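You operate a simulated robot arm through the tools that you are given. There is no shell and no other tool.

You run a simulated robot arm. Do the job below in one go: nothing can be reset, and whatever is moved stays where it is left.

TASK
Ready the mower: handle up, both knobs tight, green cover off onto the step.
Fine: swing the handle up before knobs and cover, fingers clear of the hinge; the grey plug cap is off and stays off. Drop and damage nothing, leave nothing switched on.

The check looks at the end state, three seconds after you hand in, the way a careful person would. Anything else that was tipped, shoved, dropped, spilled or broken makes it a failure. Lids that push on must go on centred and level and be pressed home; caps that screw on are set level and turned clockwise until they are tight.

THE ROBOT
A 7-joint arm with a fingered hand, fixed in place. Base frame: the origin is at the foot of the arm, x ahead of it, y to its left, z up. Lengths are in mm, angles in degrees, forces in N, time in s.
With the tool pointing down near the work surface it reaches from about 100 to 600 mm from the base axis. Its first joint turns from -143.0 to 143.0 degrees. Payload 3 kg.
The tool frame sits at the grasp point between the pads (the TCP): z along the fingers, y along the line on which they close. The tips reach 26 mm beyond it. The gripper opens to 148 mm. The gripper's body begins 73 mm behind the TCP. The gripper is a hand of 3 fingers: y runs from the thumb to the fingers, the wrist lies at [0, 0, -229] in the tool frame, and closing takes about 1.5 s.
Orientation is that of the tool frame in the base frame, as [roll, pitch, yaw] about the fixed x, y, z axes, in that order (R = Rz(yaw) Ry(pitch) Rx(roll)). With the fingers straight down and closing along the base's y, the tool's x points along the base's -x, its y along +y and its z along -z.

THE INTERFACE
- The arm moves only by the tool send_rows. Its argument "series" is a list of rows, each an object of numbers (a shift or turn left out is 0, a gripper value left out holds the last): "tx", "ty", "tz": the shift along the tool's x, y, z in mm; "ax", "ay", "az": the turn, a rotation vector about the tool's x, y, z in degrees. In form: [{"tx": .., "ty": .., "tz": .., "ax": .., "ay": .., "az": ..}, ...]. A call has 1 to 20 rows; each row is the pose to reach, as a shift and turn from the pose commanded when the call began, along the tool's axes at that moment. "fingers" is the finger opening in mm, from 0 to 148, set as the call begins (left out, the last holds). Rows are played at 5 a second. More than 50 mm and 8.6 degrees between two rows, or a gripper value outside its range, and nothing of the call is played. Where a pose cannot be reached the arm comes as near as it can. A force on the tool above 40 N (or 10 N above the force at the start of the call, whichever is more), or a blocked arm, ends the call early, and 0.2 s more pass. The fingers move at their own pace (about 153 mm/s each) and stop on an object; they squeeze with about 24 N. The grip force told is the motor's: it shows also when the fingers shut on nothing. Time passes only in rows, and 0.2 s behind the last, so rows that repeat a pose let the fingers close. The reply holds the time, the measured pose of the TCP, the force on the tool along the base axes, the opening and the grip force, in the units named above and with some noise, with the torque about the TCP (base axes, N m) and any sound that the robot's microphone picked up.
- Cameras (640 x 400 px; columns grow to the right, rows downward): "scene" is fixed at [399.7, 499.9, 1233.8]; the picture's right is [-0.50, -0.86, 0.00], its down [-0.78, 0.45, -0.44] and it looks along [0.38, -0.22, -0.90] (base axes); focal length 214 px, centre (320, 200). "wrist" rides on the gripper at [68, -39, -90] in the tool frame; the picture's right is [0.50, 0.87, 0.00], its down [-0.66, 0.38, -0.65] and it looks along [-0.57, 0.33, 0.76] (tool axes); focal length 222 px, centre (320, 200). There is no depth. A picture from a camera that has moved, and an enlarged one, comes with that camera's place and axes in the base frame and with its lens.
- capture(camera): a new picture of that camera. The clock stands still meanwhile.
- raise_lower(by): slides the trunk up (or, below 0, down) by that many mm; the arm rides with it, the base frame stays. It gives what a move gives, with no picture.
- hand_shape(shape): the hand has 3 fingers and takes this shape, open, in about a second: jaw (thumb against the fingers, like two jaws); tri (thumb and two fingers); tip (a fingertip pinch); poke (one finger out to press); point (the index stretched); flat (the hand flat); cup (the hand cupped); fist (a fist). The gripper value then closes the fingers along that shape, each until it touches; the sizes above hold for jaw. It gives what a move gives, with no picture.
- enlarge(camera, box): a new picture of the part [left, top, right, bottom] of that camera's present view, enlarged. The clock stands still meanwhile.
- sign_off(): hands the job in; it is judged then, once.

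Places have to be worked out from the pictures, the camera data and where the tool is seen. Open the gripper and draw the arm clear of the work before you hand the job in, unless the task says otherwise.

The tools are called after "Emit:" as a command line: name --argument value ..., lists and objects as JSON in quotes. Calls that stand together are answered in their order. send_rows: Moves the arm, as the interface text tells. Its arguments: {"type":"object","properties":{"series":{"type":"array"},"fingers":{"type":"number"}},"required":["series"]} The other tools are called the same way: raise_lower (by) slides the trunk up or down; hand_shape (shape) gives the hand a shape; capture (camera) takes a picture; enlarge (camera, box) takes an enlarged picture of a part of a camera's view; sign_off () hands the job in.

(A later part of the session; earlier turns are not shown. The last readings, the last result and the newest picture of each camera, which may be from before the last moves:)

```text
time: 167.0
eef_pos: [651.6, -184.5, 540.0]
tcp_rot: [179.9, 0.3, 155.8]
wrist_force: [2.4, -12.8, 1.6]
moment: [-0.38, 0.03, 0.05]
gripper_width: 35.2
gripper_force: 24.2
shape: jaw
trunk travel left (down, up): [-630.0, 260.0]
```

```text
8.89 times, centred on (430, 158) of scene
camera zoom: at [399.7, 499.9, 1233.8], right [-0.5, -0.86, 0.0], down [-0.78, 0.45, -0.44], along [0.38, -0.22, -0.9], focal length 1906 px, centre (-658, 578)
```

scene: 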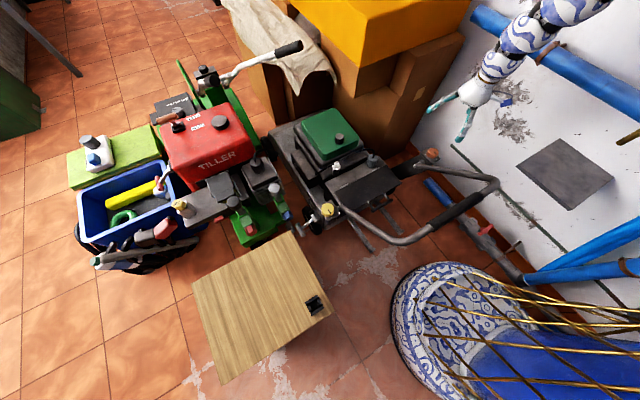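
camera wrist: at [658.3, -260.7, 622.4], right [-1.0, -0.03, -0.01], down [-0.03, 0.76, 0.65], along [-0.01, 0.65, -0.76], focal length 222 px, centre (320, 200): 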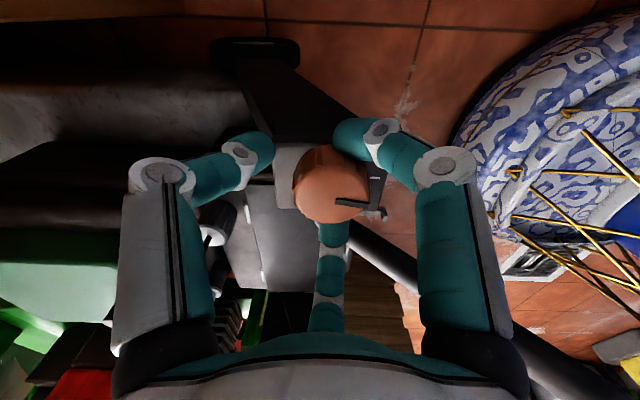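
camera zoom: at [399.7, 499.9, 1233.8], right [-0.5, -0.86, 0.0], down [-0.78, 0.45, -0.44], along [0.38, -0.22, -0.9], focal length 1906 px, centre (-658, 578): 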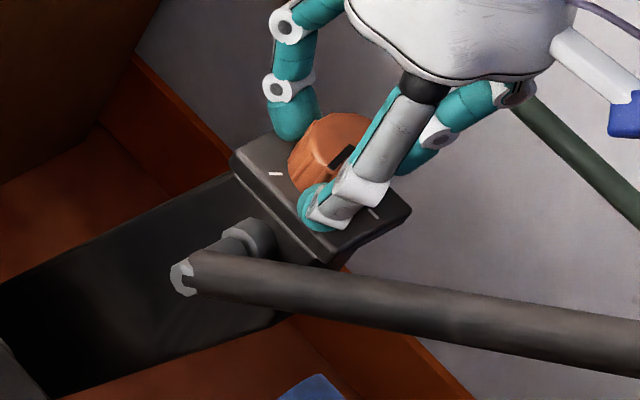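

The knob turned with the hand: pointer moved ~50° clockwise. I open, rotate back 50°, and regrasp for the next stroke.

Emit:
send_rows --series '[{"tz": 0}, {"tz": 0}, {"tz": 0}]' --fingers 54

Emit:
send_rows --series '[{"az": -8}, {"az": -16}, {"az": -24}, {"az": -32}, {"az": -40}, {"az": -48}, {"az": -53}]'

Emit:
enlarge --camera "wrist" --box '[240, 120, 400, 250]'

```text
time: 167.8
eef_pos: [652.0, -182.8, 540.4]
tcp_rot: [179.9, 0.3, 155.9]
wrist_force: [-0.5, 0.8, 1.0]
moment: [0.02, -0.03, -0.02]
gripper_width: 53.9
gripper_force: 0.0
shape: jaw
trunk travel left (down, up): [-630.0, 260.0]
```

```text
time: 169.4
eef_pos: [652.9, -183.6, 540.3]
tcp_rot: [-179.8, 0.2, -151.0]
wrist_force: [1.0, 0.7, -0.6]
moment: [0.0, -0.02, 0.0]
gripper_width: 53.9
gripper_force: 0.0
shape: jaw
trunk travel left (down, up): [-630.0, 260.0]
```

```text
3.08 times, centred on (320, 185) of wrist
camera zoom: at [612.6, -250.1, 630.2], right [-0.86, 0.51, -0.01], down [0.39, 0.65, 0.66], along [0.34, 0.56, -0.76], focal length 684 px, centre (320, 246)
```

zoom: 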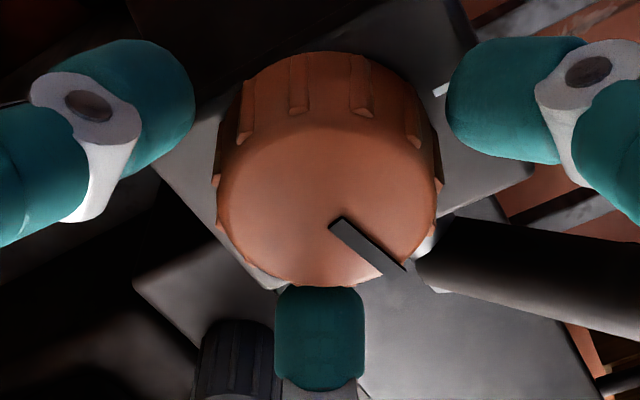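

The pointer is now at ~105°, and stays. I close again and turn further, up to 53°, until it tightens.

Emit:
send_rows --series '[{"tz": 0}, {"tz": 0}, {"tz": 0}, {"tz": 0}, {"tz": 0}]' --fingers 10

Emit:
send_rows --series '[{"az": 4}, {"az": 8}, {"az": 12}, {"az": 16}, {"az": 20}, {"az": 24}, {"az": 28}, {"az": 32}]'

Emit:
enlarge --camera "wrist" --box '[240, 120, 400, 250]'

```text
time: 170.6
eef_pos: [652.3, -184.3, 538.5]
tcp_rot: [-179.8, 0.3, -151.1]
wrist_force: [1.0, 0.1, -2.8]
moment: [0.04, -0.04, -0.04]
gripper_width: 36.8
gripper_force: 24.0
shape: jaw
trunk travel left (down, up): [-630.0, 260.0]
```

```text
time: 172.4
eef_pos: [652.9, -182.8, 540.0]
tcp_rot: [179.9, 0.3, 176.8]
wrist_force: [4.7, -8.3, 5.0]
moment: [-0.3, -0.07, 0.05]
gripper_width: 36.8
gripper_force: 24.1
shape: jaw
trunk travel left (down, up): [-630.0, 260.0]
```

```text
3.08 times, centred on (320, 185) of wrist
camera zoom: at [583.3, -218.6, 629.6], right [-0.45, 0.89, 0.0], down [0.67, 0.34, 0.66], along [0.59, 0.29, -0.75], focal length 684 px, centre (320, 246)
```

zoom: 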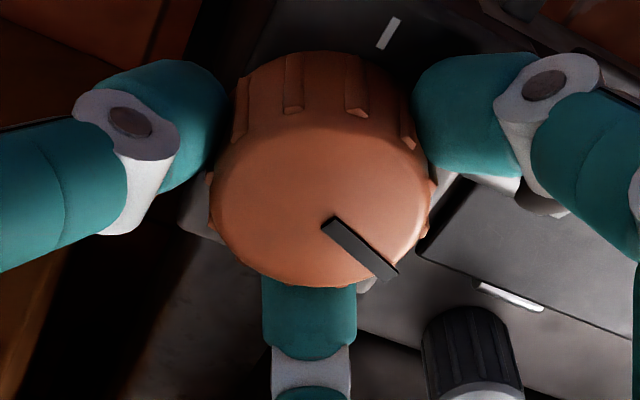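

Pointer now ~70°, at the far mark, but still turning with no resistance (0.05 N m). I continue clockwise 20°.

Emit:
send_rows --series '[{"az": 4}, {"az": 8}, {"az": 12}, {"az": 16}, {"az": 20}]'

Emit:
enlarge --camera "wrist" --box '[240, 120, 400, 250]'

Emit:
enlarge --camera "scene" --box '[400, 135, 460, 180]'

```text
time: 173.6
eef_pos: [654.4, -183.4, 538.5]
tcp_rot: [179.8, 0.5, 156.8]
wrist_force: [12.3, -16.8, 6.5]
moment: [-0.46, -0.16, 0.59]
gripper_width: 37.1
gripper_force: 23.5
shape: jaw
trunk travel left (down, up): [-630.0, 260.0]
```

```text
3.08 times, centred on (320, 185) of wrist
camera zoom: at [576.9, -192.6, 629.2], right [-0.12, 0.99, 0.0], down [0.75, 0.09, 0.66], along [0.65, 0.08, -0.75], focal length 684 px, centre (320, 246)
```

zoom: 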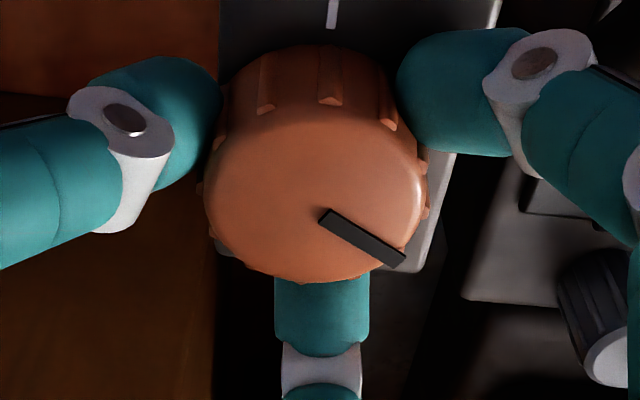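

```text
8.89 times, centred on (430, 158) of scene
camera zoom: at [399.7, 499.9, 1233.8], right [-0.5, -0.86, 0.0], down [-0.78, 0.45, -0.44], along [0.38, -0.22, -0.9], focal length 1906 px, centre (-658, 578)
```

zoom: 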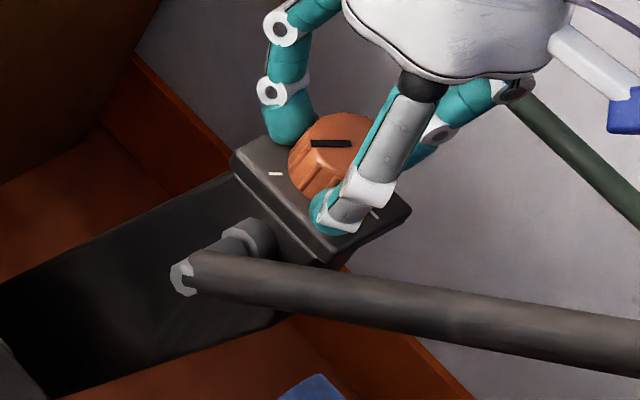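

Torque rose to 0.59 N m and the pointer is at ≈58–60°, lined up with the far mark — the orange knob is tight. I press 5° more to confirm it doesn't turn further.

Emit:
send_rows --series '[{"az": 3}, {"az": 6}]'

Emit:
enlarge --camera "wrist" --box '[240, 120, 400, 250]'

```text
time: 174.2
eef_pos: [654.1, -182.9, 539.5]
tcp_rot: [179.8, 0.3, 150.9]
wrist_force: [14.8, -17.0, 6.0]
moment: [-0.4, -0.22, 0.66]
gripper_width: 37.3
gripper_force: 23.5
shape: jaw
trunk travel left (down, up): [-630.0, 260.0]
```

```text
3.08 times, centred on (320, 185) of wrist
camera zoom: at [576.0, -185.0, 628.9], right [-0.01, 1.0, 0.0], down [0.75, 0.01, 0.66], along [0.66, 0.01, -0.75], focal length 684 px, centre (320, 246)
```

zoom: 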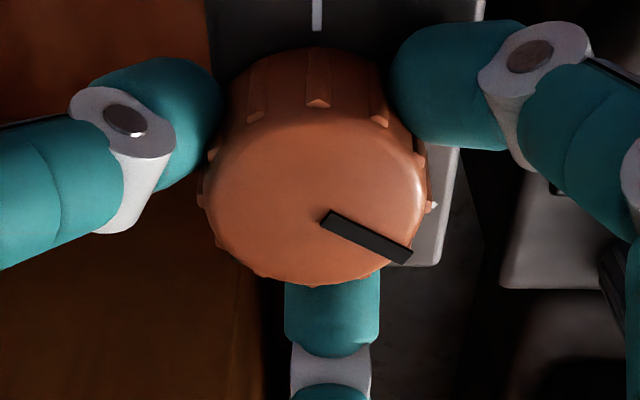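

The hand turned but the knob held still at ~58° — it is tight. I open slightly and lift straight off.

Emit:
send_rows --series '[{"az": -3}, {"az": -6}, {"az": -6}, {"az": -6}]' --fingers 52

Emit:
raise_lower --by 110

Emit:
capture --camera "wrist"

Emit:
enlarge --camera "scene" --box '[300, 110, 500, 260]'

```text
time: 175.2
eef_pos: [652.4, -182.1, 539.6]
tcp_rot: [179.9, 0.2, 156.9]
wrist_force: [-1.5, -0.1, 2.8]
moment: [0.05, 0.06, -0.01]
gripper_width: 52.0
gripper_force: 0.0
shape: jaw
trunk travel left (down, up): [-630.0, 260.0]
```

```text
time: 176.6
eef_pos: [652.2, -183.0, 648.6]
tcp_rot: [179.9, 0.2, 156.9]
wrist_force: [0.1, 0.1, 0.4]
moment: [-0.02, -0.01, 0.04]
gripper_width: 51.9
gripper_force: 0.0
shape: jaw
trunk travel left (down, up): [-740.0, 150.0]
```

```text
taken
camera wrist: at [575.3, -192.5, 739.1], right [-0.12, 0.99, 0.0], down [0.75, 0.09, 0.66], along [0.65, 0.08, -0.75], focal length 222 px, centre (320, 200)
```

wrist: 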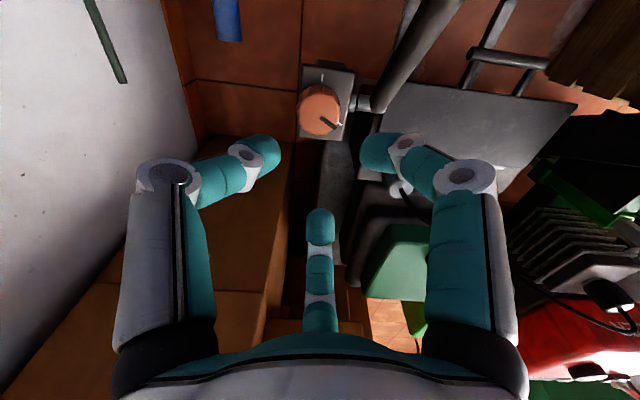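

```text
2.67 times, centred on (400, 185) of scene
camera zoom: at [399.7, 499.9, 1233.8], right [-0.5, -0.86, 0.0], down [-0.78, 0.45, -0.44], along [0.38, -0.22, -0.9], focal length 572 px, centre (107, 240)
```

zoom: 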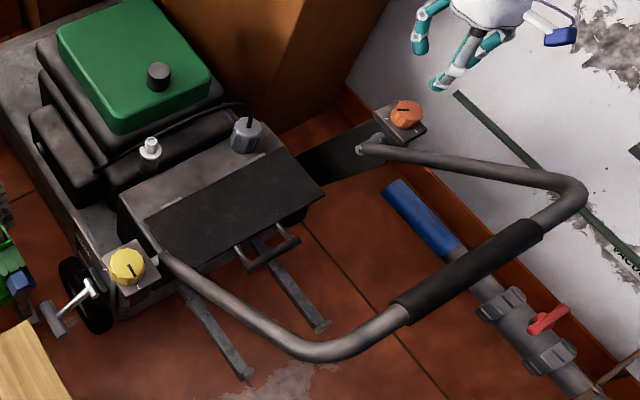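

The orange knob's pointer now lies on the far mark and nothing else moved. Next the yellow knob: I carry the hand up and over to the left, turning it so the finger gap will face the tube (yaw ≈ −95).

Emit:
send_rows --series '[{"tx": 4.6, "ty": 31.2, "tz": -25.2, "az": -7.7}, {"tx": 9.2, "ty": 62.4, "tz": -50.3, "az": -15.4}, {"tx": 13.8, "ty": 93.6, "tz": -75.5, "az": -23.1}, {"tx": 18.4, "ty": 124.8, "tz": -100.7, "az": -30.8}, {"tx": 23, "ty": 156, "tz": -125.8, "az": -38.5}, {"tx": 27.6, "ty": 187.2, "tz": -151, "az": -46.2}, {"tx": 44.6, "ty": 220.7, "tz": -171, "az": -53.9}, {"tx": 61.6, "ty": 254.3, "tz": -191, "az": -61.6}, {"tx": 78.6, "ty": 287.8, "tz": -211, "az": -69.3}, {"tx": 95.6, "ty": 321.3, "tz": -231, "az": -77}, {"tx": 120.5, "ty": 354.2, "tz": -243.5, "az": -84.7}, {"tx": 145.3, "ty": 387, "tz": -256, "az": -92.4}, {"tx": 170.2, "ty": 419.9, "tz": -268.5, "az": -100.1}, {"tx": 195, "ty": 452.8, "tz": -281, "az": -107.8}]' --fingers 60

Emit:
capture --camera "scene"

Emit:
capture --camera "wrist"

```text
time: 179.6
eef_pos: [647.0, 308.8, 929.4]
tcp_rot: [-179.7, -0.2, -95.3]
wrist_force: [0.6, 0.9, 0.0]
moment: [0.02, 0.02, 0.02]
gripper_width: 59.5
gripper_force: 0.1
shape: jaw
trunk travel left (down, up): [-740.0, 150.0]
```

```text
taken
```

scene: 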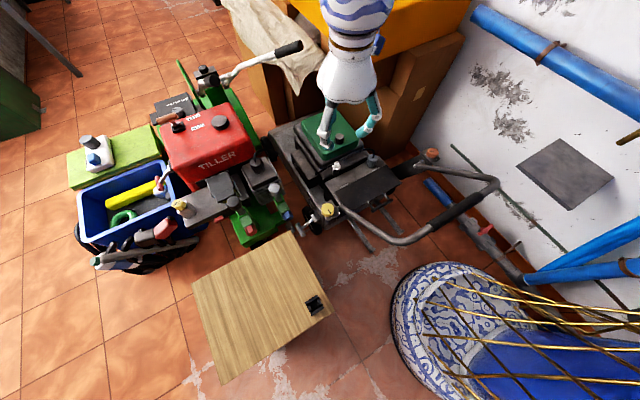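

```text
taken
camera wrist: at [679.2, 238.3, 1019.4], right [-0.91, -0.42, 0.0], down [-0.32, 0.69, 0.65], along [-0.27, 0.59, -0.76], focal length 222 px, centre (320, 200)
```

wrist: 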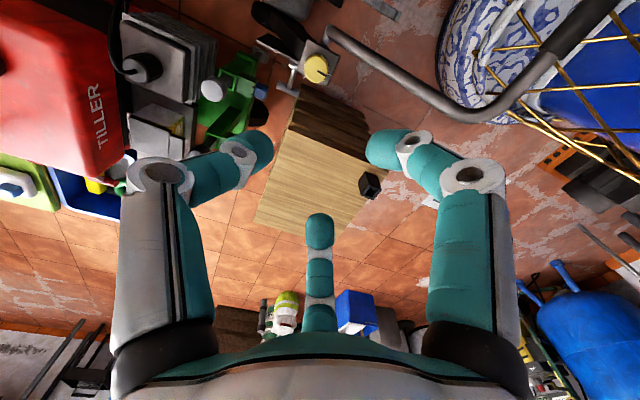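

All waypoints reached. I enlarge the yellow knob from here to locate it and the lever next to it.

Emit:
enlarge --camera "wrist" --box '[250, 20, 390, 130]'

Emit:
enlarge --camera "scene" --box '[295, 190, 355, 235]'

```text
3.64 times, centred on (320, 75) of wrist
camera zoom: at [679.2, 238.3, 1019.4], right [-0.91, -0.42, 0.0], down [-0.32, 0.69, 0.65], along [-0.27, 0.59, -0.76], focal length 808 px, centre (320, 654)
```

zoom: 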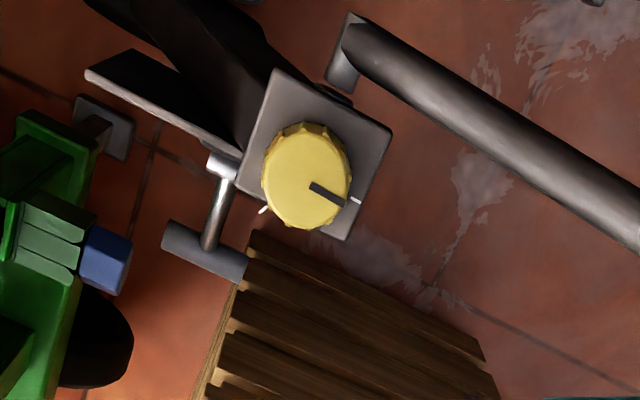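

```text
8.89 times, centred on (325, 212) of scene
camera zoom: at [399.7, 499.9, 1233.8], right [-0.5, -0.86, 0.0], down [-0.78, 0.45, -0.44], along [0.38, -0.22, -0.9], focal length 1906 px, centre (276, 89)
```

zoom: 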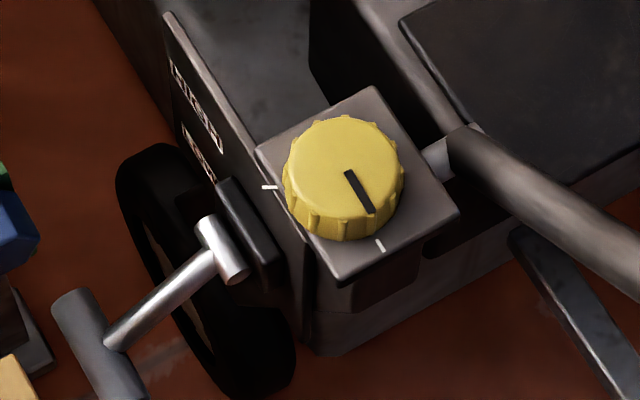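

The T-lever is far lower (z≈369), no conflict. Yellow knob top is at (650.5, 322.5, 531), pointer at the near (−x) mark. I centre above it and rise a bit relative to the shoulder before lowering the trunk.

Emit:
send_rows --series '[{"tx": -7, "ty": -1, "tz": -25}, {"tx": -13.9, "ty": -2.3, "tz": -50}, {"tx": -13.9, "ty": -2.3, "tz": -50}]'

Emit:
raise_lower --by -250

Emit:
capture --camera "scene"

Emit:
capture --camera "wrist"

```text
time: 180.4
eef_pos: [649.9, 326.4, 979.8]
tcp_rot: [-179.7, -0.1, -95.4]
wrist_force: [0.0, 0.1, -0.2]
moment: [0.02, 0.01, 0.0]
gripper_width: 59.2
gripper_force: 0.1
shape: jaw
trunk travel left (down, up): [-740.0, 150.0]
```

```text
time: 183.0
eef_pos: [649.7, 325.5, 729.9]
tcp_rot: [-179.6, 0.0, -95.3]
wrist_force: [0.2, 1.0, 0.4]
moment: [0.02, -0.04, 0.02]
gripper_width: 59.9
gripper_force: 0.2
shape: jaw
trunk travel left (down, up): [-490.0, 400.0]
```

```text
taken
```

scene: 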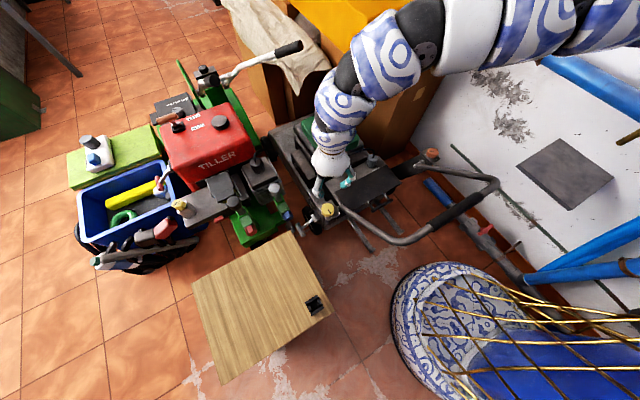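

```text
taken
camera wrist: at [682.9, 254.0, 820.5], right [-0.91, -0.42, 0.0], down [-0.32, 0.69, 0.65], along [-0.27, 0.59, -0.76], focal length 222 px, centre (320, 200)
```

wrist: 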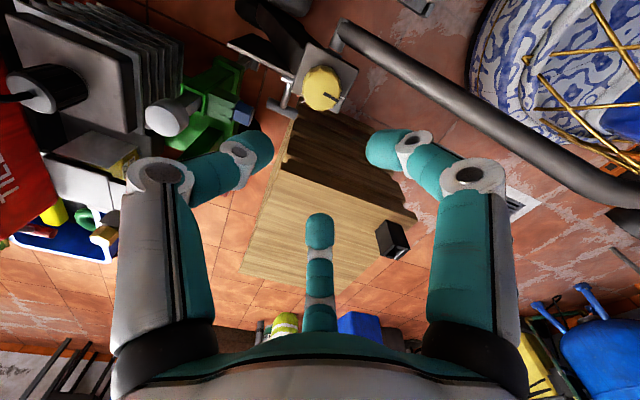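

The forearm comes in from the front at good height. I lower another 100 and check clearance of the arm against handle and boxes.

Emit:
raise_lower --by -100

Emit:
capture --camera "scene"

Emit:
capture --camera "wrist"

```text
time: 184.3
eef_pos: [651.0, 326.0, 630.2]
tcp_rot: [-179.7, 0.0, -95.4]
wrist_force: [0.3, 0.4, -0.3]
moment: [0.02, 0.01, 0.0]
gripper_width: 59.7
gripper_force: 0.1
shape: jaw
trunk travel left (down, up): [-390.0, 500.0]
```

```text
taken
```

scene: 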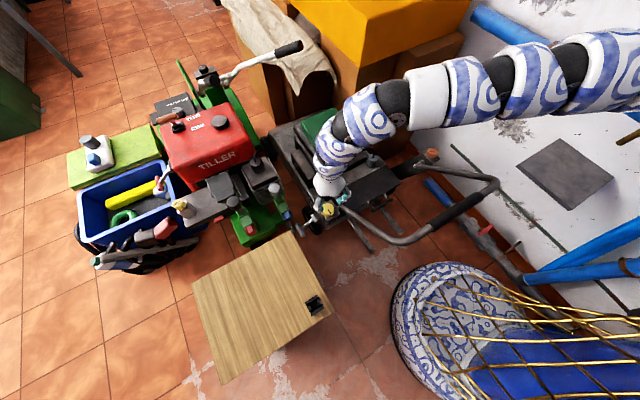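

```text
taken
camera wrist: at [682.9, 254.0, 720.5], right [-0.91, -0.42, 0.0], down [-0.32, 0.69, 0.65], along [-0.27, 0.59, -0.76], focal length 222 px, centre (320, 200)
```

wrist: 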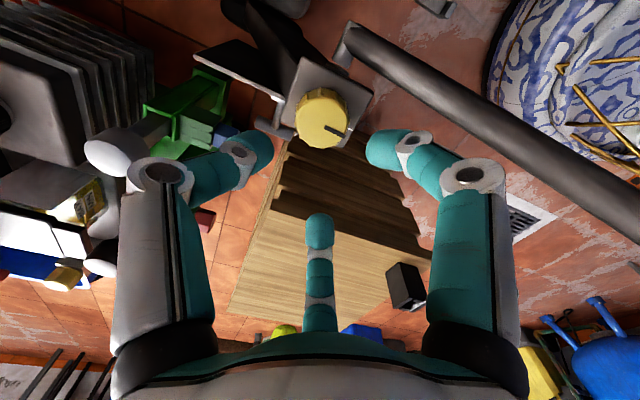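

The arm stays well forward of the handle. I refine the centring over the yellow knob.

Emit:
enlarge --camera "wrist" --box '[260, 60, 400, 170]'

```text
3.64 times, centred on (330, 115) of wrist
camera zoom: at [682.9, 254.0, 720.5], right [-0.91, -0.42, 0.0], down [-0.32, 0.69, 0.65], along [-0.27, 0.59, -0.76], focal length 808 px, centre (284, 509)
```

zoom: 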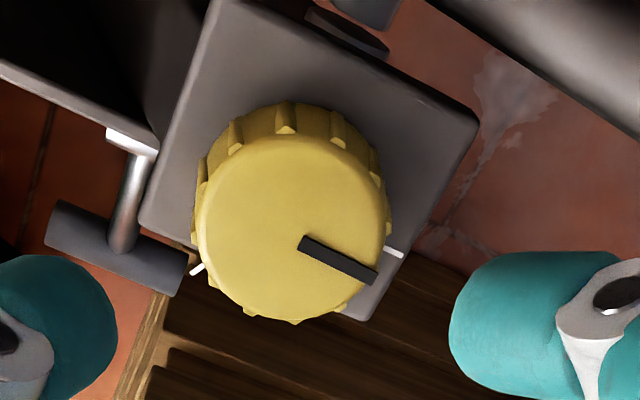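

Centre is (650.5, 321.5); I shift 4.5 mm and lower the trunk so the tips stop just above the plate.

Emit:
send_rows --series '[{"tx": 4.5}, {"tx": 4.5}]'

Emit:
raise_lower --by -70

Emit:
enlarge --camera "wrist" --box '[240, 120, 400, 250]'

Emit:
enlarge --camera "scene" --box '[280, 150, 400, 250]'

```text
time: 184.9
eef_pos: [650.3, 321.2, 630.4]
tcp_rot: [-179.6, 0.0, -95.3]
wrist_force: [-0.3, -0.4, 0.4]
moment: [-0.02, -0.02, 0.02]
gripper_width: 59.8
gripper_force: 0.0
shape: jaw
trunk travel left (down, up): [-390.0, 500.0]
```

```text
time: 186.0
eef_pos: [649.9, 319.2, 560.2]
tcp_rot: [-179.7, 0.0, -95.2]
wrist_force: [-0.2, -0.3, 0.4]
moment: [-0.02, 0.04, 0.01]
gripper_width: 59.4
gripper_force: 0.2
shape: jaw
trunk travel left (down, up): [-320.0, 570.0]
```

```text
3.08 times, centred on (320, 185) of wrist
camera zoom: at [682.6, 249.3, 650.9], right [-0.91, -0.42, -0.01], down [-0.32, 0.69, 0.65], along [-0.27, 0.59, -0.76], focal length 684 px, centre (320, 246)
```

zoom: 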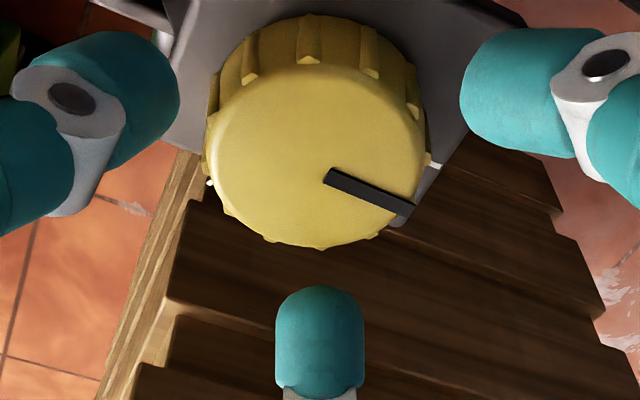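

```text
4.00 times, centred on (340, 200) of scene
camera zoom: at [399.7, 499.9, 1233.8], right [-0.5, -0.86, 0.0], down [-0.78, 0.45, -0.44], along [0.38, -0.22, -0.9], focal length 858 px, centre (240, 200)
```

zoom: 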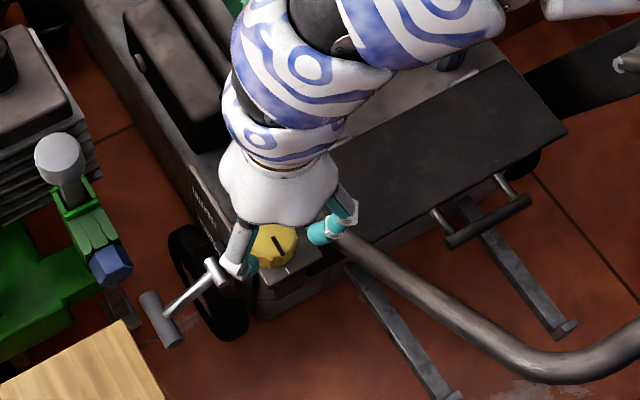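

Centred within 2 mm. I lower the last 19 mm and close on the knob.

Emit:
raise_lower --by -19

Emit:
send_rows --series '[{"tx": -1, "ty": -1}, {"tx": -1, "ty": -1}, {"tx": -1, "ty": -1}, {"tx": -1, "ty": -1}, {"tx": -1, "ty": -1}, {"tx": -1, "ty": -1}]' --fingers 10

Emit:
enlarge --camera "wrist" --box '[240, 120, 400, 250]'

```text
time: 186.6
eef_pos: [650.3, 320.0, 542.3]
tcp_rot: [-179.6, 0.1, -95.3]
wrist_force: [0.2, 0.1, 0.3]
moment: [0.03, 0.04, -0.01]
gripper_width: 59.6
gripper_force: 0.1
shape: jaw
trunk travel left (down, up): [-301.0, 589.0]
```

```text
time: 188.0
eef_pos: [651.4, 320.6, 541.3]
tcp_rot: [-179.7, 0.1, -95.2]
wrist_force: [-2.3, -2.3, -1.3]
moment: [-0.04, 0.05, 0.01]
gripper_width: 41.6
gripper_force: 24.2
shape: jaw
trunk travel left (down, up): [-301.0, 589.0]
```

```text
3.08 times, centred on (320, 185) of wrist
camera zoom: at [683.6, 249.8, 631.6], right [-0.91, -0.42, 0.0], down [-0.32, 0.69, 0.65], along [-0.27, 0.59, -0.76], focal length 684 px, centre (320, 246)
```

zoom: 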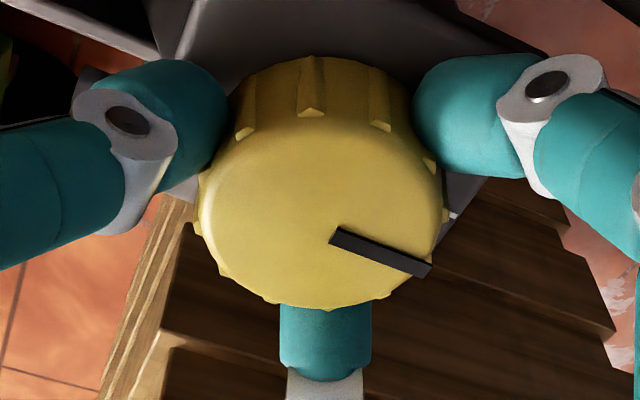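

Good three-point grip. I turn clockwise 50°.

Emit:
send_rows --series '[{"az": 5}, {"az": 10}, {"az": 15}, {"az": 20}, {"az": 25}, {"az": 30}, {"az": 35}, {"az": 40}, {"az": 45}, {"az": 50}]'

Emit:
enlarge --camera "wrist" --box '[240, 120, 400, 250]'

```text
time: 190.2
eef_pos: [650.3, 321.7, 541.7]
tcp_rot: [-179.8, 0.2, -145.3]
wrist_force: [-7.8, -0.8, -4.7]
moment: [-0.08, 0.22, -0.02]
gripper_width: 41.2
gripper_force: 23.9
shape: jaw
trunk travel left (down, up): [-301.0, 589.0]
```

```text
3.08 times, centred on (320, 185) of wrist
camera zoom: at [617.2, 250.6, 631.4], right [-0.9, 0.43, -0.01], down [0.32, 0.68, 0.66], along [0.28, 0.59, -0.76], focal length 684 px, centre (320, 246)
```

zoom: 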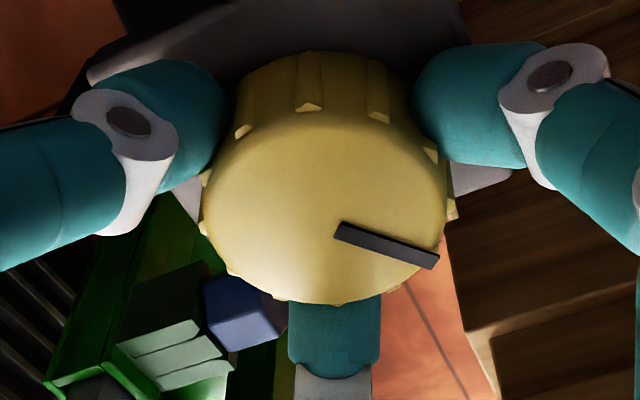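

The knob followed (pointer ≈177° → ≈131°). Open, rotate back, regrasp and turn again.

Emit:
send_rows --series '[{"tz": 0}, {"tz": 0}, {"tz": 0}]' --fingers 56

Emit:
send_rows --series '[{"az": -8}, {"az": -16}, {"az": -24}, {"az": -32}, {"az": -40}, {"az": -48}, {"az": -52}]'

Emit:
send_rows --series '[{"tz": 0}, {"tz": 0}, {"tz": 0}, {"tz": 0}, {"tz": 0}]' --fingers 10

Emit:
enlarge --camera "wrist" --box '[240, 120, 400, 250]'

```text
time: 191.0
eef_pos: [651.5, 319.1, 540.2]
tcp_rot: [-179.8, 0.2, -145.3]
wrist_force: [-0.3, 0.0, -0.2]
moment: [0.0, -0.03, 0.02]
gripper_width: 55.6
gripper_force: 0.1
shape: jaw
trunk travel left (down, up): [-301.0, 589.0]
```

```text
time: 192.6
eef_pos: [651.0, 320.7, 541.7]
tcp_rot: [-179.8, -0.1, -93.2]
wrist_force: [0.2, -0.4, -0.4]
moment: [-0.05, 0.03, 0.02]
gripper_width: 55.5
gripper_force: 0.1
shape: jaw
trunk travel left (down, up): [-301.0, 589.0]
```

```text
time: 193.8
eef_pos: [651.0, 319.9, 542.6]
tcp_rot: [-179.6, 0.0, -93.4]
wrist_force: [-0.5, 0.6, -2.7]
moment: [0.05, -0.02, 0.02]
gripper_width: 41.4
gripper_force: 23.6
shape: jaw
trunk travel left (down, up): [-301.0, 589.0]
```

```text
3.08 times, centred on (320, 185) of wrist
camera zoom: at [686.0, 251.3, 632.2], right [-0.89, -0.45, 0.0], down [-0.34, 0.68, 0.65], along [-0.29, 0.58, -0.76], focal length 684 px, centre (320, 246)
```

zoom: 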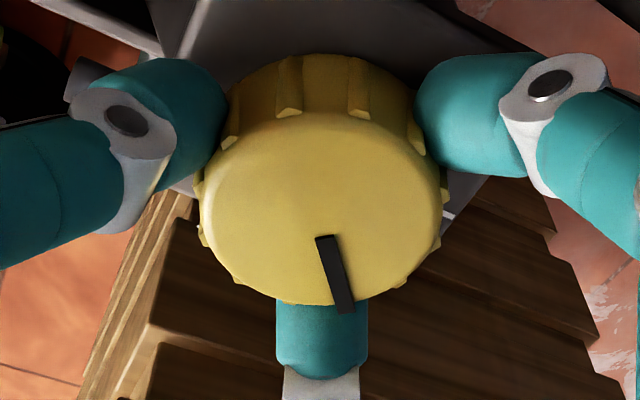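

Pointer at ≈129°, regrasped. I turn clockwise again, 52°.

Emit:
send_rows --series '[{"az": 5}, {"az": 10}, {"az": 15}, {"az": 20}, {"az": 25}, {"az": 30}, {"az": 35}, {"az": 40}, {"az": 45}, {"az": 50}, {"az": 52}]'

Emit:
enlarge --camera "wrist" --box '[240, 120, 400, 250]'

```text
time: 196.2
eef_pos: [651.2, 320.5, 541.8]
tcp_rot: [-179.8, 0.3, -145.3]
wrist_force: [-5.3, -1.4, 2.2]
moment: [-0.07, 0.13, 0.02]
gripper_width: 41.4
gripper_force: 24.4
shape: jaw
trunk travel left (down, up): [-301.0, 589.0]
```

```text
3.08 times, centred on (320, 185) of wrist
camera zoom: at [617.5, 250.8, 631.6], right [-0.9, 0.43, -0.01], down [0.32, 0.68, 0.66], along [0.28, 0.59, -0.76], focal length 684 px, centre (320, 246)
```

zoom: 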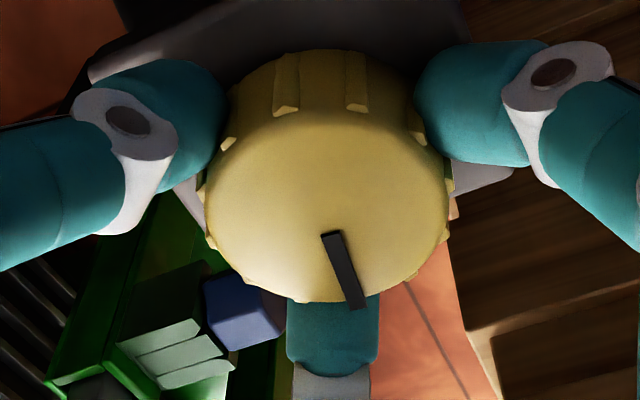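

Pointer at ≈81°, still free. One more regrasp and stroke until it tightens.

Emit:
send_rows --series '[{"tz": 0}, {"tz": 0}, {"tz": 0}]' --fingers 56

Emit:
send_rows --series '[{"az": -8}, {"az": -16}, {"az": -24}, {"az": -32}, {"az": -40}, {"az": -44}]'

Emit:
send_rows --series '[{"tz": 0}, {"tz": 0}, {"tz": 0}, {"tz": 0}, {"tz": 0}]' --fingers 10

Emit:
send_rows --series '[{"az": 4}, {"az": 8}, {"az": 12}, {"az": 16}, {"az": 20}, {"az": 24}, {"az": 28}, {"az": 32}]'

Emit:
enlarge --camera "wrist" --box '[240, 120, 400, 250]'

```text
time: 197.0
eef_pos: [652.2, 321.5, 540.9]
tcp_rot: [-179.9, 0.3, -145.2]
wrist_force: [0.3, 0.2, -0.3]
moment: [-0.03, 0.0, 0.0]
gripper_width: 55.8
gripper_force: 0.0
shape: jaw
trunk travel left (down, up): [-301.0, 589.0]
```

```text
time: 198.4
eef_pos: [651.5, 320.4, 541.2]
tcp_rot: [-179.7, 0.0, -101.1]
wrist_force: [0.0, 0.1, 0.3]
moment: [0.0, -0.01, 0.01]
gripper_width: 55.7
gripper_force: 0.2
shape: jaw
trunk travel left (down, up): [-301.0, 589.0]
```

```text
time: 199.6
eef_pos: [650.3, 320.4, 541.8]
tcp_rot: [-179.7, 0.1, -101.2]
wrist_force: [-0.3, -0.4, -2.4]
moment: [0.03, -0.02, -0.01]
gripper_width: 41.1
gripper_force: 23.7
shape: jaw
trunk travel left (down, up): [-301.0, 589.0]
```

```text
time: 201.4
eef_pos: [650.0, 322.4, 540.2]
tcp_rot: [-179.7, 0.2, -133.3]
wrist_force: [3.5, 5.7, -1.3]
moment: [-0.02, -0.07, 0.45]
gripper_width: 40.7
gripper_force: 23.8
shape: jaw
trunk travel left (down, up): [-301.0, 589.0]
```

```text
3.08 times, centred on (320, 185) of wrist
camera zoom: at [633.3, 246.5, 631.4], right [-0.97, 0.23, -0.01], down [0.17, 0.74, 0.66], along [0.16, 0.64, -0.76], focal length 684 px, centre (320, 246)
```

zoom: 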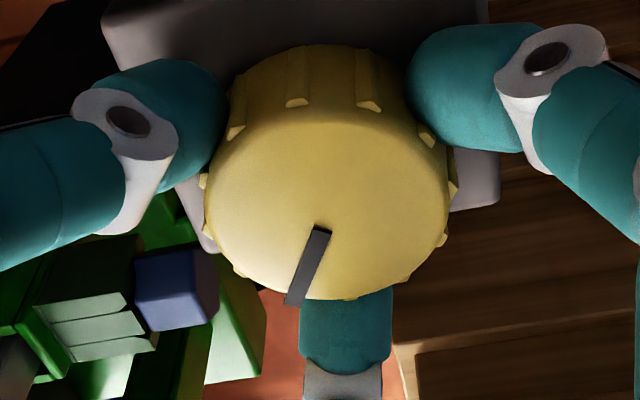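

Torque 0.45 N m with the pointer at ≈60°. I turn 10° more to confirm it is tight.

Emit:
send_rows --series '[{"az": 4}, {"az": 8}, {"az": 12}]'

Emit:
enlarge --camera "wrist" --box '[240, 120, 400, 250]'

```text
time: 202.2
eef_pos: [651.1, 320.1, 540.2]
tcp_rot: [-179.8, 0.2, -145.4]
wrist_force: [5.8, 2.9, -0.7]
moment: [-0.04, -0.16, 0.31]
gripper_width: 39.8
gripper_force: 24.2
shape: jaw
trunk travel left (down, up): [-301.0, 589.0]
```

```text
3.08 times, centred on (320, 185) of wrist
camera zoom: at [617.6, 250.6, 631.1], right [-0.9, 0.43, -0.01], down [0.32, 0.68, 0.65], along [0.28, 0.59, -0.76], focal length 684 px, centre (320, 246)
```

zoom: 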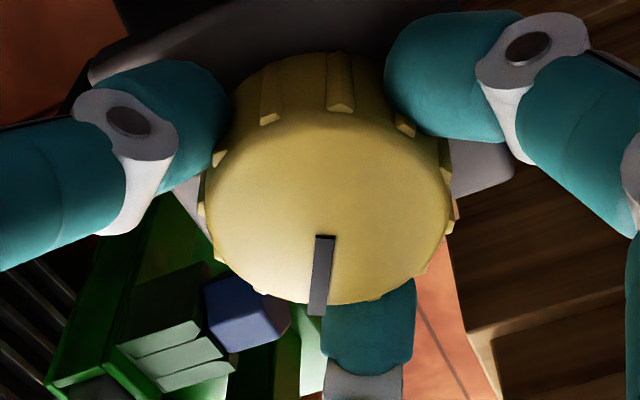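

The pointer stays at 60° while the fingers slip: the yellow knob is tight. I release and lift straight up.

Emit:
send_rows --series '[{"az": -4}, {"az": -8}, {"az": -8}, {"az": -8}]' --fingers 58

Emit:
raise_lower --by 180

Emit:
enlarge --camera "scene" --box '[280, 100, 460, 250]'

Emit:
capture --camera "wrist"

```text
time: 203.2
eef_pos: [651.2, 320.6, 540.6]
tcp_rot: [-179.7, 0.2, -137.3]
wrist_force: [0.5, 0.0, -0.4]
moment: [0.02, -0.01, 0.0]
gripper_width: 57.5
gripper_force: 0.1
shape: jaw
trunk travel left (down, up): [-301.0, 589.0]
```

```text
time: 205.2
eef_pos: [651.3, 321.0, 720.8]
tcp_rot: [-179.7, 0.2, -137.3]
wrist_force: [0.1, -0.5, -0.4]
moment: [0.0, 0.0, 0.01]
gripper_width: 57.9
gripper_force: 0.1
shape: jaw
trunk travel left (down, up): [-481.0, 409.0]
```

```text
2.67 times, centred on (370, 175) of scene
camera zoom: at [399.7, 499.9, 1233.8], right [-0.5, -0.86, 0.0], down [-0.78, 0.45, -0.44], along [0.38, -0.22, -0.9], focal length 572 px, centre (187, 267)
```

zoom: 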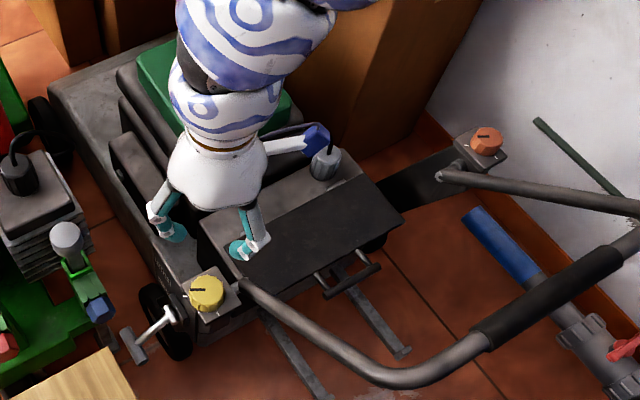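

```text
taken
camera wrist: at [627.9, 246.7, 811.5], right [-0.95, 0.3, -0.01], down [0.22, 0.72, 0.65], along [0.2, 0.62, -0.76], focal length 222 px, centre (320, 200)
```

wrist: 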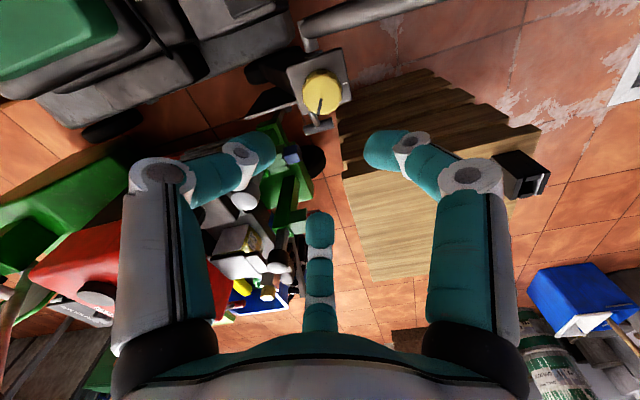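

Both knobs are tight with pointers on their far marks. Now the cover: I move the hand over to it, tilting 35° forward (thumb on the far side), still high up.

Emit:
send_rows --series '[{"tx": -4.8, "ty": -36.4, "tz": -4.6, "ax": 3.07, "ay": -2.08, "az": -6.61}, {"tx": -9.7, "ty": -72.8, "tz": -9.2, "ax": 6.14, "ay": -4.16, "az": -13.22}, {"tx": -14.5, "ty": -109.2, "tz": -13.8, "ax": 9.21, "ay": -6.24, "az": -19.83}, {"tx": -19.4, "ty": -145.6, "tz": -18.4, "ax": 12.28, "ay": -8.32, "az": -26.44}, {"tx": -24.2, "ty": -182, "tz": -23, "ax": 15.35, "ay": -10.4, "az": -33.05}, {"tx": -29, "ty": -218.3, "tz": -27.6, "ax": 18.42, "ay": -12.48, "az": -39.66}, {"tx": -33.9, "ty": -254.7, "tz": -32.2, "ax": 21.49, "ay": -14.56, "az": -46.27}, {"tx": -38.7, "ty": -291.1, "tz": -36.8, "ax": 24.56, "ay": -16.64, "az": -52.88}, {"tx": -43.6, "ty": -327.5, "tz": -41.4, "ax": 27.63, "ay": -18.72, "az": -59.49}, {"tx": -48.4, "ty": -363.9, "tz": -46, "ax": 30.7, "ay": -20.8, "az": -66.1}]' --fingers 64

Emit:
capture --camera "wrist"

Emit:
capture --camera "scene"

```text
time: 207.4
eef_pos: [933.6, 85.8, 769.5]
tcp_rot: [-144.7, -0.2, -68.7]
wrist_force: [0.3, 0.0, 0.4]
moment: [-0.03, 0.01, -0.01]
gripper_width: 63.7
gripper_force: 0.1
shape: jaw
trunk travel left (down, up): [-481.0, 409.0]
```

```text
taken
camera wrist: at [939.6, 16.8, 865.7], right [-0.48, -0.72, -0.5], down [-0.88, 0.36, 0.31], along [-0.04, 0.59, -0.81], focal length 222 px, centre (320, 200)
```

wrist: 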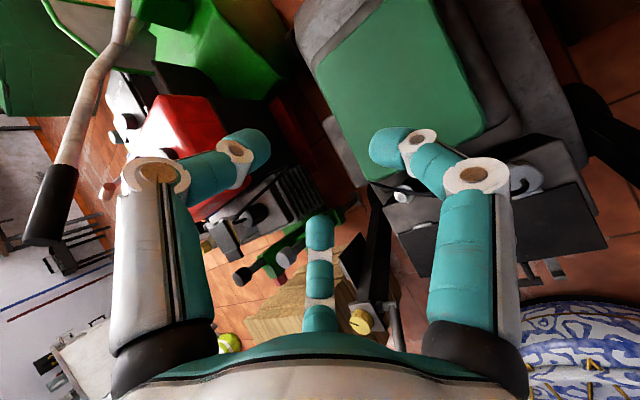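

```text
taken
```

scene: 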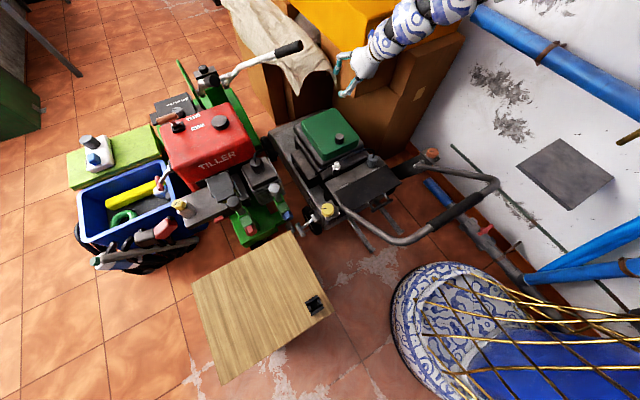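

In place above. I look at the cover again from the scene camera (now unobstructed) to get the knob's exact spot.

Emit:
enlarge --camera "scene" --box '[290, 95, 390, 170]'

Emit:
enlarge --camera "wrist" --box '[290, 0, 540, 220]'

```text
5.33 times, centred on (340, 132) of scene
camera zoom: at [399.7, 499.9, 1233.8], right [-0.5, -0.86, 0.0], down [-0.78, 0.45, -0.44], along [0.38, -0.22, -0.9], focal length 1144 px, centre (213, 560)
```

zoom: 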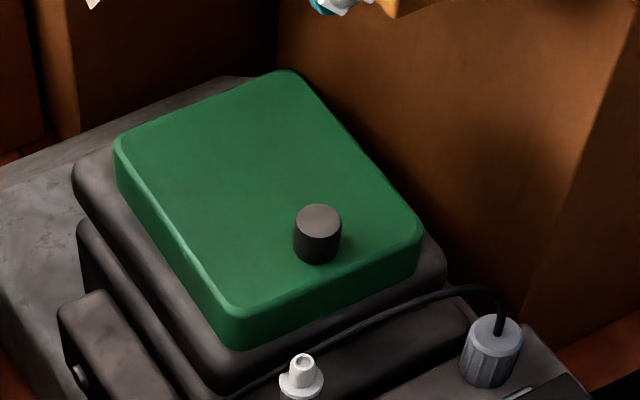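

```text
1.82 times, centred on (415, 110) of wrist
camera zoom: at [939.6, 16.8, 865.7], right [-0.48, -0.72, -0.5], down [-0.88, 0.36, 0.31], along [-0.04, 0.59, -0.81], focal length 404 px, centre (147, 364)
```

zoom: 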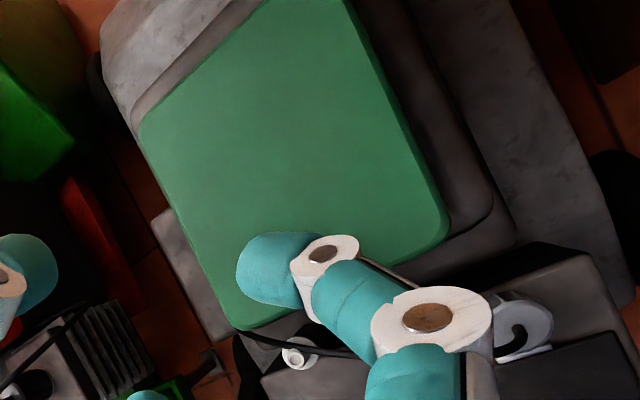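

Knob top is at (938, 89, 506). I narrow the fingers to 50 and lower the trunk toward it in two steps.

Emit:
send_rows --series '[{"tz": 0}, {"tz": 0}]' --fingers 52

Emit:
raise_lower --by -210

Emit:
enlarge --camera "scene" --box '[290, 75, 410, 165]'

Emit:
capture --camera "wrist"

```text
time: 208.0
eef_pos: [933.0, 86.1, 769.3]
tcp_rot: [-144.7, -0.3, -69.0]
wrist_force: [0.6, 0.2, 0.2]
moment: [0.02, -0.03, -0.03]
gripper_width: 52.5
gripper_force: 0.0
shape: jaw
trunk travel left (down, up): [-481.0, 409.0]
```

```text
time: 210.3
eef_pos: [932.6, 87.9, 559.2]
tcp_rot: [-144.7, -0.2, -69.0]
wrist_force: [-0.5, -0.2, -0.3]
moment: [0.02, 0.02, -0.01]
gripper_width: 52.1
gripper_force: 0.1
shape: jaw
trunk travel left (down, up): [-271.0, 619.0]
```

```text
4.44 times, centred on (350, 120) of scene
camera zoom: at [399.7, 499.9, 1233.8], right [-0.5, -0.86, 0.0], down [-0.78, 0.45, -0.44], along [0.38, -0.22, -0.9], focal length 953 px, centre (187, 556)
```

zoom: 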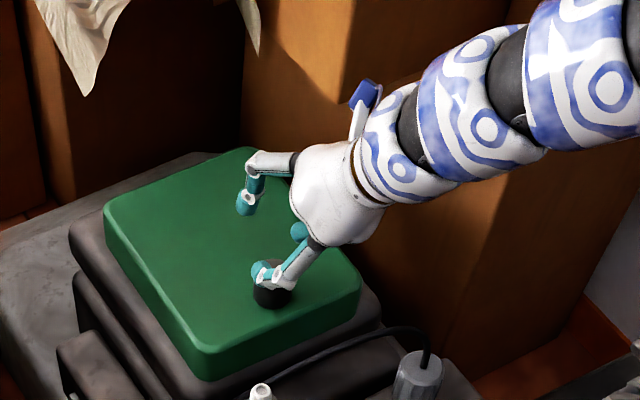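

```text
taken
camera wrist: at [939.4, 16.5, 655.9], right [-0.48, -0.72, -0.5], down [-0.88, 0.37, 0.31], along [-0.04, 0.59, -0.81], focal length 222 px, centre (320, 200)
```

wrist: 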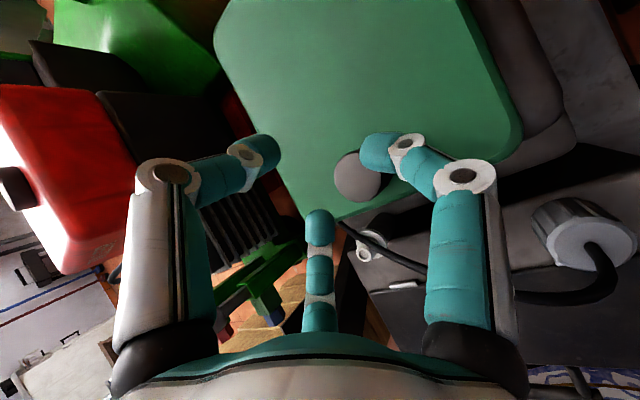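

Knob centre refined to (936, 87.5, 505). I shift the hand ~4 mm nearer and lower the trunk the remaining 60 mm.

Emit:
send_rows --series '[{"tx": 0.5, "ty": 3.3, "tz": -2.3}, {"tx": 0.5, "ty": 3.3, "tz": -2.3}]'

Emit:
raise_lower --by -45

Emit:
capture --camera "wrist"

Emit:
enlarge --camera "scene" --box '[310, 90, 410, 165]'

```text
time: 210.9
eef_pos: [928.7, 83.9, 559.8]
tcp_rot: [-144.6, -0.2, -69.1]
wrist_force: [0.6, -0.1, 0.6]
moment: [0.02, 0.03, 0.02]
gripper_width: 52.2
gripper_force: 0.0
shape: jaw
trunk travel left (down, up): [-271.0, 619.0]
```

```text
time: 211.8
eef_pos: [930.1, 85.2, 515.0]
tcp_rot: [-144.7, -0.1, -69.0]
wrist_force: [0.0, 0.6, -0.5]
moment: [-0.02, 0.03, 0.0]
gripper_width: 52.3
gripper_force: 0.1
shape: jaw
trunk travel left (down, up): [-226.0, 664.0]
```

```text
taken
camera wrist: at [936.0, 14.3, 611.4], right [-0.48, -0.72, -0.5], down [-0.88, 0.37, 0.31], along [-0.04, 0.59, -0.81], focal length 222 px, centre (320, 200)
```

wrist: 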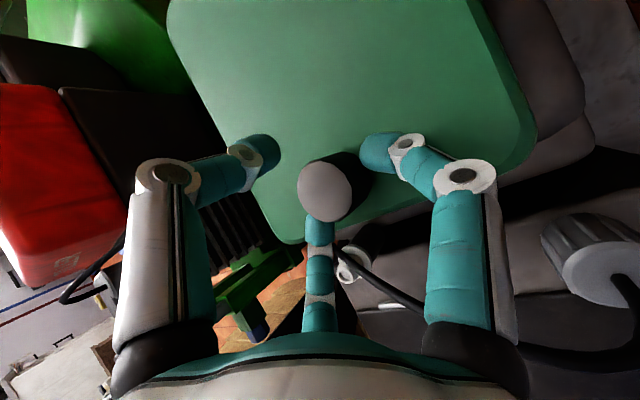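

```text
5.33 times, centred on (360, 128) of scene
camera zoom: at [399.7, 499.9, 1233.8], right [-0.5, -0.86, 0.0], down [-0.78, 0.45, -0.44], along [0.38, -0.22, -0.9], focal length 1144 px, centre (107, 587)
```

zoom: 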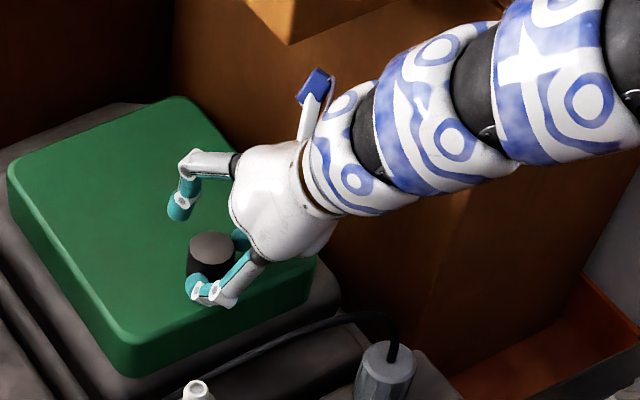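

The knob sits between the fingers, clear of the cover. I lower 15 mm more and close gently.

Emit:
raise_lower --by -15

Emit:
send_rows --series '[{"tz": 0}, {"tz": 0}, {"tz": 0}, {"tz": 0}, {"tz": 0}]' --fingers 8

Emit:
capture --camera "wrist"

Emit:
enlarge --camera "scene" --box '[310, 90, 410, 165]'

```text
time: 212.4
eef_pos: [929.6, 84.2, 501.3]
tcp_rot: [-144.6, -0.2, -69.0]
wrist_force: [-0.4, -0.2, 9.6]
moment: [0.04, 0.04, 0.03]
gripper_width: 52.0
gripper_force: 0.1
shape: jaw
trunk travel left (down, up): [-211.0, 679.0]
```

```text
time: 213.6
eef_pos: [930.6, 85.1, 499.7]
tcp_rot: [-144.6, -0.1, -69.0]
wrist_force: [0.0, 0.4, 2.8]
moment: [-0.11, 0.32, 0.01]
gripper_width: 36.2
gripper_force: 23.7
shape: jaw
trunk travel left (down, up): [-211.0, 679.0]
```

```text
taken
camera wrist: at [935.9, 14.3, 596.3], right [-0.48, -0.72, -0.5], down [-0.88, 0.37, 0.31], along [-0.04, 0.59, -0.81], focal length 222 px, centre (320, 200)
```

wrist: 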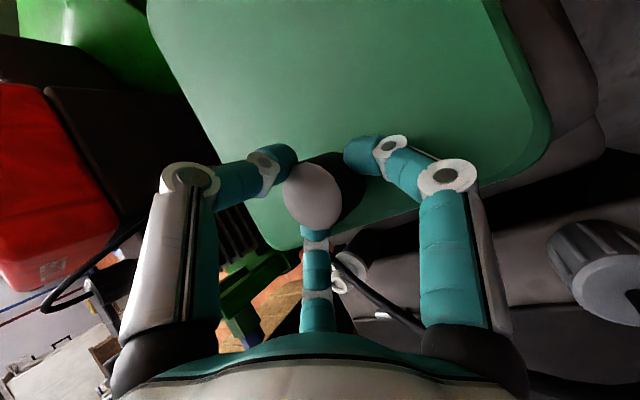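

```text
5.33 times, centred on (360, 128) of scene
camera zoom: at [399.7, 499.9, 1233.8], right [-0.5, -0.86, 0.0], down [-0.78, 0.45, -0.44], along [0.38, -0.22, -0.9], focal length 1144 px, centre (107, 587)
```

zoom: 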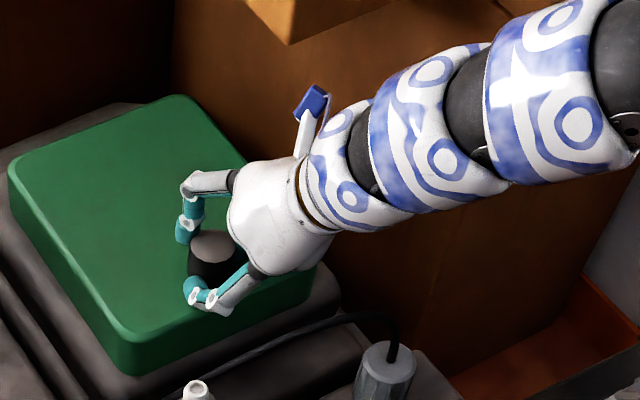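

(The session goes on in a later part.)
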